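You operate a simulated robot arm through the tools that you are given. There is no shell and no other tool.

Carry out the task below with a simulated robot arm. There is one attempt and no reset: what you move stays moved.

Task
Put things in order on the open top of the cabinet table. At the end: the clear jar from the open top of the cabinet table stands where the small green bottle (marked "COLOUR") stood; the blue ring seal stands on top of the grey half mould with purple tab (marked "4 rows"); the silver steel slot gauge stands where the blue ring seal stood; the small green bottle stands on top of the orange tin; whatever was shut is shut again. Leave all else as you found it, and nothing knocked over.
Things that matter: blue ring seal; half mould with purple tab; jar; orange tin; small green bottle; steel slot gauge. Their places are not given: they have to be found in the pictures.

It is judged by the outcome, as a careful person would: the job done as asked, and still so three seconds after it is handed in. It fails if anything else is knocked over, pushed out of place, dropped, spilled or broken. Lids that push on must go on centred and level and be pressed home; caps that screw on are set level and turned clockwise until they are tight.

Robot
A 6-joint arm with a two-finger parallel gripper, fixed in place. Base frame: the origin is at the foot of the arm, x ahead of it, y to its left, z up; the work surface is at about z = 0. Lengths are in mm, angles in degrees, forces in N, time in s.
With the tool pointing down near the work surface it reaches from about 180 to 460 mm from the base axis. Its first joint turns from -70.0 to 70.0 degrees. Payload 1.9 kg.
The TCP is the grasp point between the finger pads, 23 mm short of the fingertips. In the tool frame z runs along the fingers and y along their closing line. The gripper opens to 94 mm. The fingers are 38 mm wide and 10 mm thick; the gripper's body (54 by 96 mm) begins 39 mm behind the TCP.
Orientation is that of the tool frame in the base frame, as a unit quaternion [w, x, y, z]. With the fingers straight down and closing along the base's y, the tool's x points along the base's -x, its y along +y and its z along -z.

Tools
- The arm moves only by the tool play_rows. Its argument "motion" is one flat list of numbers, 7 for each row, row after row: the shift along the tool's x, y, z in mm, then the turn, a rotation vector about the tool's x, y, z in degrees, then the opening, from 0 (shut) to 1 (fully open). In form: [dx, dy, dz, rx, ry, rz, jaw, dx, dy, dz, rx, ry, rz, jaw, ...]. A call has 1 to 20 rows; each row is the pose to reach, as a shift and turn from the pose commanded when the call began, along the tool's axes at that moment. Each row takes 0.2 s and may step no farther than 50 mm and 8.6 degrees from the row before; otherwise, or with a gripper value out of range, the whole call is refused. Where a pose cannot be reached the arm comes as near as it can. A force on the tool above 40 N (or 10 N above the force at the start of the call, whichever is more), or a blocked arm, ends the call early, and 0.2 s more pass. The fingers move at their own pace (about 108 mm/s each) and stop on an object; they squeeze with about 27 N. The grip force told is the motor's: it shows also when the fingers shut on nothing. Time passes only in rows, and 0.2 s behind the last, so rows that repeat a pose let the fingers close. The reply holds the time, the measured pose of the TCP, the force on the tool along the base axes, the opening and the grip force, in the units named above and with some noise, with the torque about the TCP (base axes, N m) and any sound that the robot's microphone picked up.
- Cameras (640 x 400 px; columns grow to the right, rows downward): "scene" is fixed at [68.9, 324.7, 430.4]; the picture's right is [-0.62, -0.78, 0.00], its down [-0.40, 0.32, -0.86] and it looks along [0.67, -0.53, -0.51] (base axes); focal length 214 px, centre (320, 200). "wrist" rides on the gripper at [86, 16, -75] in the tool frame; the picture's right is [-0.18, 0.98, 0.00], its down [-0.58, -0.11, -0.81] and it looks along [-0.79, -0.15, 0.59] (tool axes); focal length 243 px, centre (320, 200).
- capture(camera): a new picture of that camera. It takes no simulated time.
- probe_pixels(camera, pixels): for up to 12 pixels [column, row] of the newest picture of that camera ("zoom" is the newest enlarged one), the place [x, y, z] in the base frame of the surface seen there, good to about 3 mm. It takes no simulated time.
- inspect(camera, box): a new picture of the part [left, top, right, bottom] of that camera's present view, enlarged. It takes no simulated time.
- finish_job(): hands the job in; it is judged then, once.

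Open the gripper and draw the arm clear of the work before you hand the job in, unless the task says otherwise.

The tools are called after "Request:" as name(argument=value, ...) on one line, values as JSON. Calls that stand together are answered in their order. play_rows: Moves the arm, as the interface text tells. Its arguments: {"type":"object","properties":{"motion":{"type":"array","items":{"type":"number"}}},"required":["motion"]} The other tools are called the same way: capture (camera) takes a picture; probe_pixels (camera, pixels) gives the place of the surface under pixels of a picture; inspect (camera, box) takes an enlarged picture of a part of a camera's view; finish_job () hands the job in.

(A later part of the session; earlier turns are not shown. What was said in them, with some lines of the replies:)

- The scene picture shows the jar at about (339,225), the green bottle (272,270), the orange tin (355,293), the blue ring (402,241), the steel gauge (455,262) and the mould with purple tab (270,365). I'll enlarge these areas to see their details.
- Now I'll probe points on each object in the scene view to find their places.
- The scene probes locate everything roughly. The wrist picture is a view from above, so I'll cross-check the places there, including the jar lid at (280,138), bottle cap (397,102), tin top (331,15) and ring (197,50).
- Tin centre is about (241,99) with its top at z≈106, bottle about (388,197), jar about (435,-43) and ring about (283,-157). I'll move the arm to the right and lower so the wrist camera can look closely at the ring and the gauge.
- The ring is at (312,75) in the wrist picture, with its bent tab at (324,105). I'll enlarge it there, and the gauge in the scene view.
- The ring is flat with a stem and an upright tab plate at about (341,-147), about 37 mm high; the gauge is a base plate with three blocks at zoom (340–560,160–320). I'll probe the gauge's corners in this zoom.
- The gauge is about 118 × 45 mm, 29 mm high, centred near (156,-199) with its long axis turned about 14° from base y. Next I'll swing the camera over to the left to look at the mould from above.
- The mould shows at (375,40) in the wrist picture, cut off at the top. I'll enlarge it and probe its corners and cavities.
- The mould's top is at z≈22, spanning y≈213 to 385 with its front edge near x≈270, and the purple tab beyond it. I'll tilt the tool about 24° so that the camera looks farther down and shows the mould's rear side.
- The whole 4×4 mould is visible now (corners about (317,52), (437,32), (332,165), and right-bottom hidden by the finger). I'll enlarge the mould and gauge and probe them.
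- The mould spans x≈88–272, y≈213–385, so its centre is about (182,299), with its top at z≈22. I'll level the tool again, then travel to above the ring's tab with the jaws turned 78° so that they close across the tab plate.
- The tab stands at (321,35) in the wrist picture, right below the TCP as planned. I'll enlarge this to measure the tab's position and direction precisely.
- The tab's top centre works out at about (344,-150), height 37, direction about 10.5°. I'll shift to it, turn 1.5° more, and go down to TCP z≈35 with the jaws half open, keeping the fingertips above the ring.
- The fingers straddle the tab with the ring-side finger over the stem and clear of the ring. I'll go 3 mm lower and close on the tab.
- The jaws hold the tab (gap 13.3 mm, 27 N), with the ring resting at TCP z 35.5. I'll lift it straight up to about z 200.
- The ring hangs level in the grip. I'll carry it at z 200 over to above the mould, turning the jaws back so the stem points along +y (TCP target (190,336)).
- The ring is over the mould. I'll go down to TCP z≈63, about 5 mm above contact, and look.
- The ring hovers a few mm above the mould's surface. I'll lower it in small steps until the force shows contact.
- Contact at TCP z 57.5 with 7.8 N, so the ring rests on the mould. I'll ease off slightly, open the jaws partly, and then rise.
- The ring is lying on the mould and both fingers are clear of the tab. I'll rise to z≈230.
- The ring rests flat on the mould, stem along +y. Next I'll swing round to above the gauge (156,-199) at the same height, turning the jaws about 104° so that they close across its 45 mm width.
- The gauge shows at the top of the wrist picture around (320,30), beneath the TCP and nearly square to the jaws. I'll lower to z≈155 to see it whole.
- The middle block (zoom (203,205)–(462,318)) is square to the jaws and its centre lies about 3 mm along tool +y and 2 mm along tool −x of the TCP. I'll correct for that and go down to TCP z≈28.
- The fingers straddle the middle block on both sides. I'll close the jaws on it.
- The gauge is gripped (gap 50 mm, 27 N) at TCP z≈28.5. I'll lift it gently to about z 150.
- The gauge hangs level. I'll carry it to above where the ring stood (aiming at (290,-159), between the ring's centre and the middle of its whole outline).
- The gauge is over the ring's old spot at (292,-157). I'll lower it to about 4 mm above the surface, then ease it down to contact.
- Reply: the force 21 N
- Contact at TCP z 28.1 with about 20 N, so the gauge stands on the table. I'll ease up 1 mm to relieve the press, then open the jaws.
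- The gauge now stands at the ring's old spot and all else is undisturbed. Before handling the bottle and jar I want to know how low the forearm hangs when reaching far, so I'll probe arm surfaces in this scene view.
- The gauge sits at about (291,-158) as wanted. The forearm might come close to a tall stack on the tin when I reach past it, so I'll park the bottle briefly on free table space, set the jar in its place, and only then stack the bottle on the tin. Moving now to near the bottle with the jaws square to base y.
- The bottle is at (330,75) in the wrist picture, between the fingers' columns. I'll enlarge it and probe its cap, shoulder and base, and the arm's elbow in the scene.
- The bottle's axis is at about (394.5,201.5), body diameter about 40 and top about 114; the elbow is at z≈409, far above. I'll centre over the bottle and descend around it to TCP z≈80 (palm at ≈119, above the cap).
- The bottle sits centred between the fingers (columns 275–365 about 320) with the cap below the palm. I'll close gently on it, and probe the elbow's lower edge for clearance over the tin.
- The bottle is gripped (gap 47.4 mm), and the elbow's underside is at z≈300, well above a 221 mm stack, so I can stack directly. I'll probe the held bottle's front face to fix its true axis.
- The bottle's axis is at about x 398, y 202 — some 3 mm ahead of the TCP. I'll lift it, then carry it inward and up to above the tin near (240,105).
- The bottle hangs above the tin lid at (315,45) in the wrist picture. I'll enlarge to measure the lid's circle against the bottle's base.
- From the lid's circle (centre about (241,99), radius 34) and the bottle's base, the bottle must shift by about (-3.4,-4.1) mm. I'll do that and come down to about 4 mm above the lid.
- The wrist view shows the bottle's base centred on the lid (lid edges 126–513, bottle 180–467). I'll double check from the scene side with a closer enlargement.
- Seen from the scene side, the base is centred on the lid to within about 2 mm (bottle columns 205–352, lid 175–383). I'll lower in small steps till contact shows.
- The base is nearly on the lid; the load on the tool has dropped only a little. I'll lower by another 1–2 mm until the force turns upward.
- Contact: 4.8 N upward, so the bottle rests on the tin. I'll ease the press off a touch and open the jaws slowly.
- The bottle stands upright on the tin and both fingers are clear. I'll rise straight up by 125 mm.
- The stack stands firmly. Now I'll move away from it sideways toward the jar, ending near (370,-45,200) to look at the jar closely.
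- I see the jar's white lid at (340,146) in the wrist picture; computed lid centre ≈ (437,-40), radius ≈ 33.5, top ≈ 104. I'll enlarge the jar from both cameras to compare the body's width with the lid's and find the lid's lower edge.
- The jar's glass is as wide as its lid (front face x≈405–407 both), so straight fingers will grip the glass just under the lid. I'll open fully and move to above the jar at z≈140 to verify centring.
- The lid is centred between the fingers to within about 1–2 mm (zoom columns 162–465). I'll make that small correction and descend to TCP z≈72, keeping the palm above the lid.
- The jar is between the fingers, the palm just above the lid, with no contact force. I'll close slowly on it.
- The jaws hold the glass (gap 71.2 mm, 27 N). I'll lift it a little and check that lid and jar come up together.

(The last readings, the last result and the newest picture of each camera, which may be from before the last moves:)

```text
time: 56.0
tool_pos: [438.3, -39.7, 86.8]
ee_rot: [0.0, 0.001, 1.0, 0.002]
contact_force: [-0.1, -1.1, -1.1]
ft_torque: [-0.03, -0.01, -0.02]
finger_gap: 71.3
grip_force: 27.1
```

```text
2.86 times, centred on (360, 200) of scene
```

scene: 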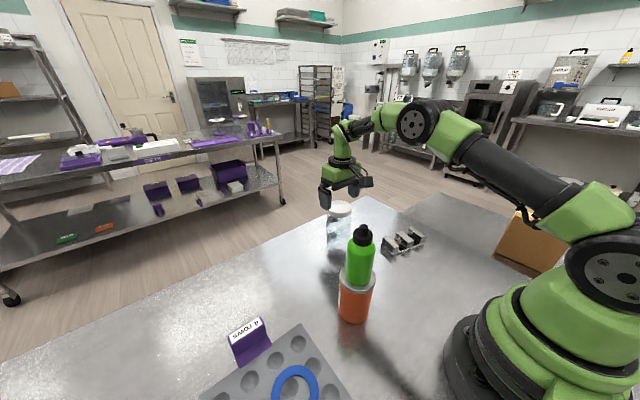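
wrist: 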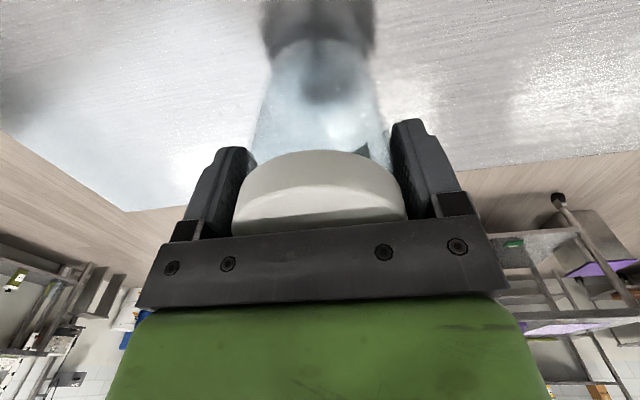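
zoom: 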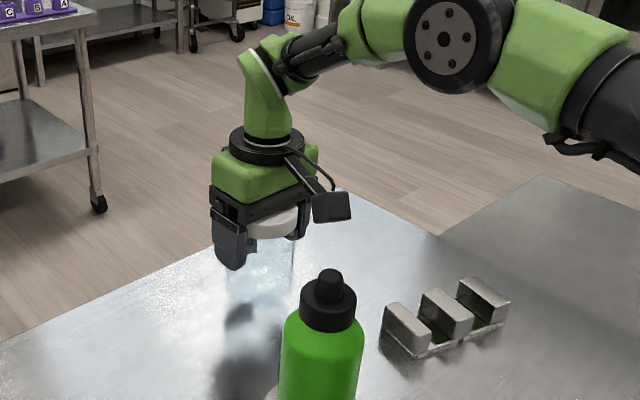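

Jar and lid rose together. I'll raise it to z≈132 and carry it level across to the bottle's old place, TCP target (399,202).

Request:
play_rows(motion=[0, 0, -25, 0, 0, 0, 0, 0, 0, -45, 0, 0, 0, 0, 4, 24.1, -45, 0, 0, 0, 0, 8.1, 54.1, -45, 0, 0, 0, 0, 13.1, 86, -45, 0, 0, 0, 0, 19, 118, -45, 0, 0, 0, 0, 25, 150, -45, 0, 0, 0, 0, 31, 182, -45, 0, 0, 0, 0, 36, 212, -45, 0, 0, 0, 0, 39, 232, -45, 0, 0, 0, 0, 40.3, 241.3, -45, 0, 0, 0, 0, 40.3, 241.3, -45, 0, 0, 0, 0])

Request:
capture(camera="wrist")

Request:
capture(camera="scene")

```text
time: 58.6
tool_pos: [399.9, 201.9, 134.6]
ee_rot: [-0.001, 0.001, 1.0, 0.001]
contact_force: [-0.6, 0.1, -0.9]
ft_torque: [0.02, 0.0, -0.04]
finger_gap: 71.2
grip_force: 27.3
```

```text
taken
```

wrist: 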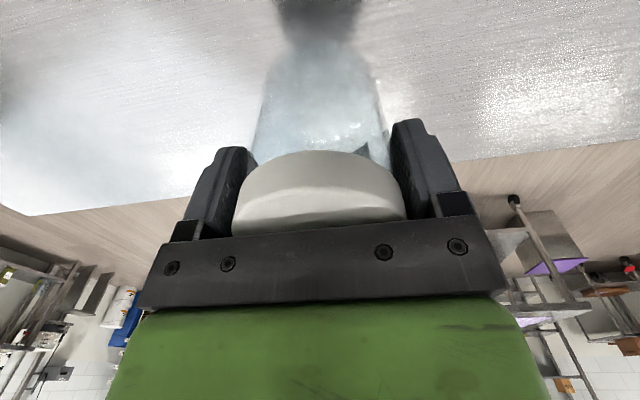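

```text
taken
```

scene: 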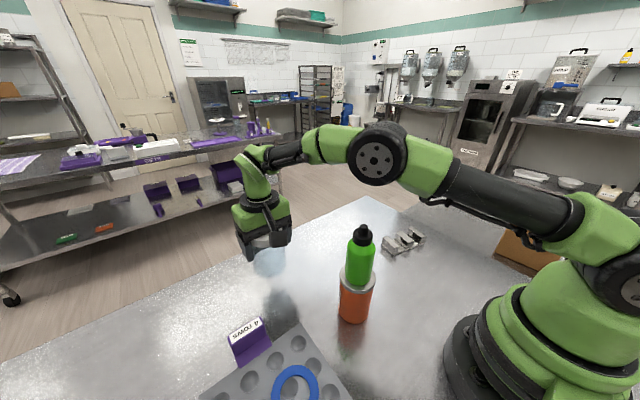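

The jar is above its new place, and the elbow at (376,155) is above the bottle at (361,240). I'll probe the elbow's underside to confirm the clearance before lowering.

Request:
probe_pixels(camera="scene", pixels=[[375, 184], [350, 170], [330, 163], [420, 190], [440, 202], [362, 228], [361, 236], [360, 268]])

Request:
play_rows(motion=[0, 0, 15, 0, 0, 0, 0, 0, 0, 30, 0, 0, 0, 0, 0, 0, 40, 0, 0, 0, 0, 0, 0, 40, 0, 0, 0, 0])

Request:
inspect(camera="scene", box=[220, 120, 460, 340])

```text
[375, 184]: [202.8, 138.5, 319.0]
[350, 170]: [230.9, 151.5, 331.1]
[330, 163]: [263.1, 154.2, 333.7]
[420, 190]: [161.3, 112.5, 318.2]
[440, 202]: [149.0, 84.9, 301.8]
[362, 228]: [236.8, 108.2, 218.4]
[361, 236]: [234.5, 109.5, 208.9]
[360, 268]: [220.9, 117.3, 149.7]
```

```text
time: 59.6
tool_pos: [398.5, 202.3, 93.8]
ee_rot: [0.0, 0.001, 1.0, 0.002]
contact_force: [0.3, 0.2, -1.0]
ft_torque: [0.01, 0.0, 0.0]
finger_gap: 71.1
grip_force: 27.2
```

```text
1.82 times, centred on (340, 230) of scene
```

zoom: 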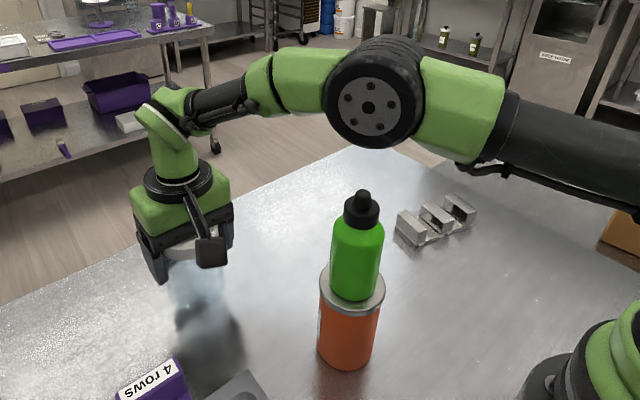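

The elbow's underside is still above z≈300 against the bottle's top at about 220. I'll lower the jar to about 3 mm above the table, then to contact.

Request:
play_rows(motion=[0, 0, 8, 0, 0, 0, 0, 0, 0, 14, 0, 0, 0, 0, 0, 0, 18, 0, 0, 0, 0, 0, 0, 18, 0, 0, 0, 0])

Request:
play_rows(motion=[0, 0, 1.5, 0, 0, 0, 0, 0, 0, 3, 0, 0, 0, 0, 0, 0, 3.8, 0, 0, 0, 0, 0, 0, 3.8, 0, 0, 0, 0])

Request:
inspect(camera="scene", box=[220, 120, 460, 340])

```text
time: 60.6
tool_pos: [399.6, 203.1, 76.7]
ee_rot: [0.0, 0.0, 1.0, 0.003]
contact_force: [0.5, 0.4, -1.1]
ft_torque: [0.03, -0.02, 0.01]
finger_gap: 71.4
grip_force: 26.9
```

```text
time: 61.6
tool_pos: [399.5, 202.5, 72.6]
ee_rot: [0.0, 0.001, 1.0, 0.002]
contact_force: [0.1, 0.4, 4.8]
ft_torque: [-0.13, 0.16, -0.02]
finger_gap: 71.4
grip_force: 26.4
```

```text
1.82 times, centred on (340, 230) of scene
```

zoom: 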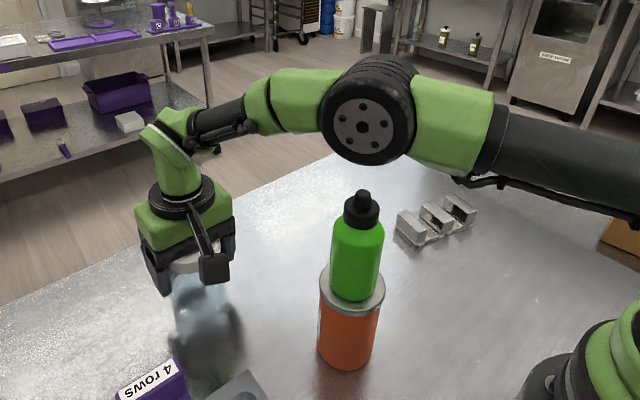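

Contact at z 72.6 with 4.8 N: the jar stands on the table. I'll ease off slightly and open the jaws gradually.

Request:
play_rows(motion=[0, 0, -0.5, 0, 0, 0, 0.1, 0, 0, -0.5, 0, 0, 0, 0.77, 0, 0, -0.5, 0, 0, 0, 0.82, 0, 0, -0.5, 0, 0, 0, 0.9, 0, 0, -0.5, 0, 0, 0, 1, 0, 0, -0.5, 0, 0, 0, 1])

Request:
capture(camera="wrist")

```text
time: 63.0
tool_pos: [400.3, 201.8, 72.9]
ee_rot: [0.0, 0.001, 1.0, 0.002]
contact_force: [-0.3, -0.1, 0.7]
ft_torque: [-0.01, 0.03, -0.01]
finger_gap: 94.1
grip_force: 0.0
```

```text
taken
```

wrist: 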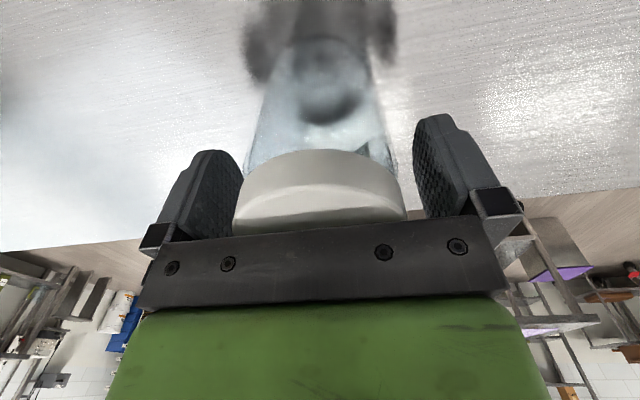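

The fingers are clear of the jar with no force. I'll rise straight up over the jar first, then swing away sideways, keeping well outside and above the bottle stack.

Request:
play_rows(motion=[0, 0, -15, 0, 0, 0, 1, 0, 0, -40, 0, 0, 0, 1, 0, 0, -70, 0, 0, 0, 1, 12, -8, -100, 0, 0, 0, 1, 20, -35, -130, 0, 0, 0, 1, 25, -75, -145, 0, 0, 0, 1, 30, -115, -155, 0, 0, 0, 1, 40, -155, -165, 0, 0, 0, 1, 55, -195, -180, 0, 0, 0, 1, 75, -230, -205, 0, 0, 0, 1, 75, -230, -205, 0, 0, 0, 1])

Request:
capture(camera="scene")

Request:
inspect(camera="scene", box=[200, 180, 520, 400])

Request:
capture(camera="wrist")

```text
time: 65.4
tool_pos: [323.2, -29.6, 275.0]
ee_rot: [0.0, 0.001, 1.0, 0.001]
contact_force: [0.1, -0.2, 0.2]
ft_torque: [-0.05, 0.0, -0.01]
finger_gap: 94.1
grip_force: 0.0
```

```text
taken
```

scene: 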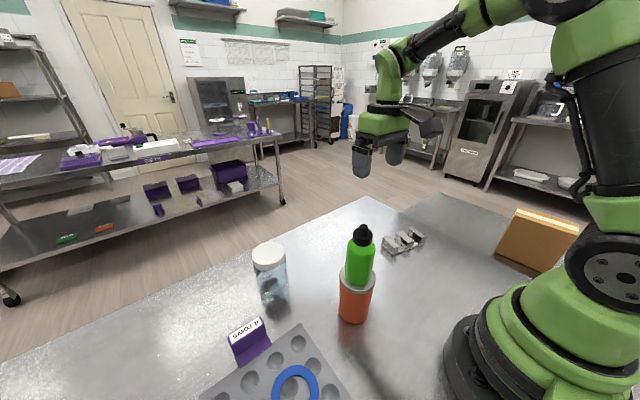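

```text
1.82 times, centred on (360, 290) of scene
```

zoom: 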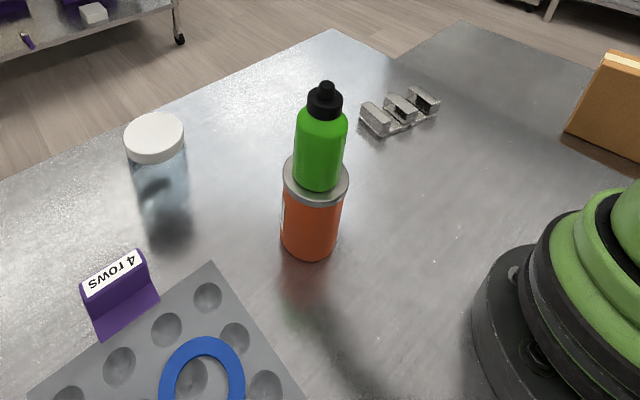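

```text
taken
```

wrist: 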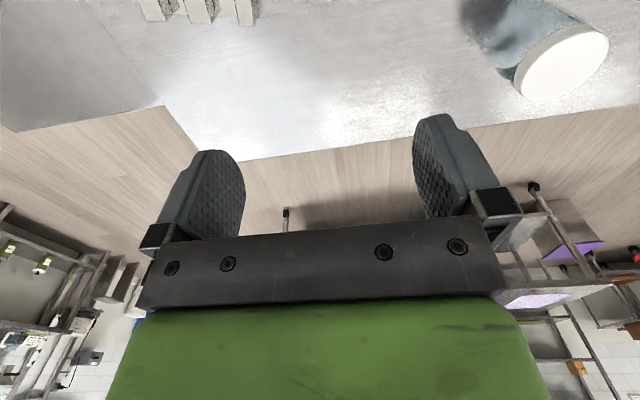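

All four items are in place in the picture: jar at (270,275), bottle on tin (360,255), gauge (403,242), ring on mould (295,385). I'll probe the jar's lid for its final place and raise the arm a bit more clear of the work.

Request:
probe_pixels(camera="scene", pixels=[[254, 253], [268, 252], [284, 253], [268, 245], [270, 262], [362, 230], [342, 282], [372, 284], [295, 374], [403, 240]])

Request:
play_rows(motion=[15, -8, -30, 0, 0, 0, 1, 30, -16, -60, 0, 0, 0, 1, 45, -24, -90, 0, 0, 0, 1, 60, -30, -120, 0, 0, 0, 1, 60, -30, -120, 0, 0, 0, 1])

Request:
capture(camera="scene")

Request:
capture(camera="wrist")

```text
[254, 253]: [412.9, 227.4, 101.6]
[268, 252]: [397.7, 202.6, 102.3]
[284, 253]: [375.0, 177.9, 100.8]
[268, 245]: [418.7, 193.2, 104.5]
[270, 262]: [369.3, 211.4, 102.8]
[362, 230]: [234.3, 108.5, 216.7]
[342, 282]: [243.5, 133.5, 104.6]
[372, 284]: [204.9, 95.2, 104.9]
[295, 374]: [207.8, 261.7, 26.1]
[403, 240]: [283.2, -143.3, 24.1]
```

```text
time: 66.6
tool_pos: [264.5, -59.9, 396.8]
ee_rot: [0.0, 0.002, 1.0, 0.002]
contact_force: [0.3, -0.3, 0.1]
ft_torque: [-0.01, 0.02, -0.02]
finger_gap: 94.0
grip_force: 0.0
```

```text
taken
```

scene: 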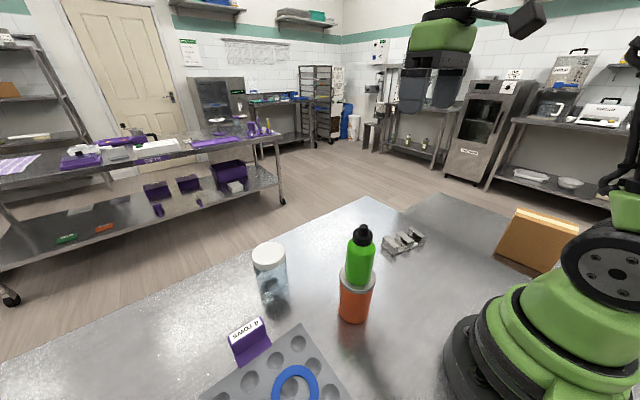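

```text
taken
```

wrist: 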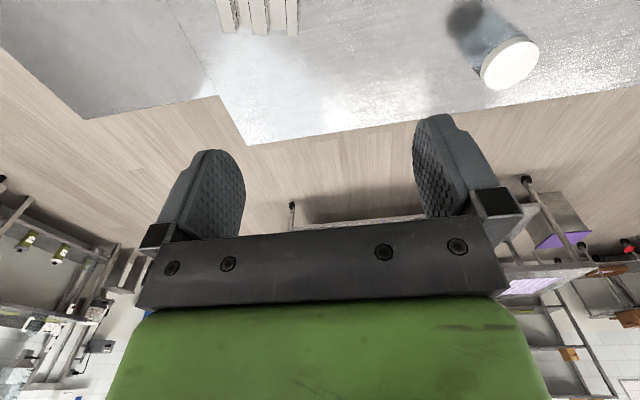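

The jar's lid centre is at about (398,203), matching the bottle's old place. The bottle stands on the tin, the gauge stands at the ring's old spot and the ring lies on the mould. The gripper is open and the arm is clear, so I hand the job in.

Request:
finish_job()

```text
The job is handed in.
```

The job is handed in, and all four items are where you asked. In the last pictures nothing had fallen or shifted.

- **Clear jar:** it stands where the small green bottle stood, with the lid centre at about (398, 203). The lid stayed on throughout.
- **Blue ring seal:** it lies flat on top of the grey half mould with the purple tab ("4 rows"), near the middle. Its stem points along +y.
- **Steel slot gauge:** it stands where the ring stood, centred at about (291, -158). I aimed between the ring's own centre (282.5, -160.5) and the middle of its full outline, so it sits about 8 mm off either one.
- **Small green bottle:** it stands upright on the orange tin, centred to within about 2 mm. I never saw the "COLOUR" mark, but it was the only green bottle on the table top.

Nothing had to be opened, so there was nothing to shut again. The gripper is open and the arm is well above the work.
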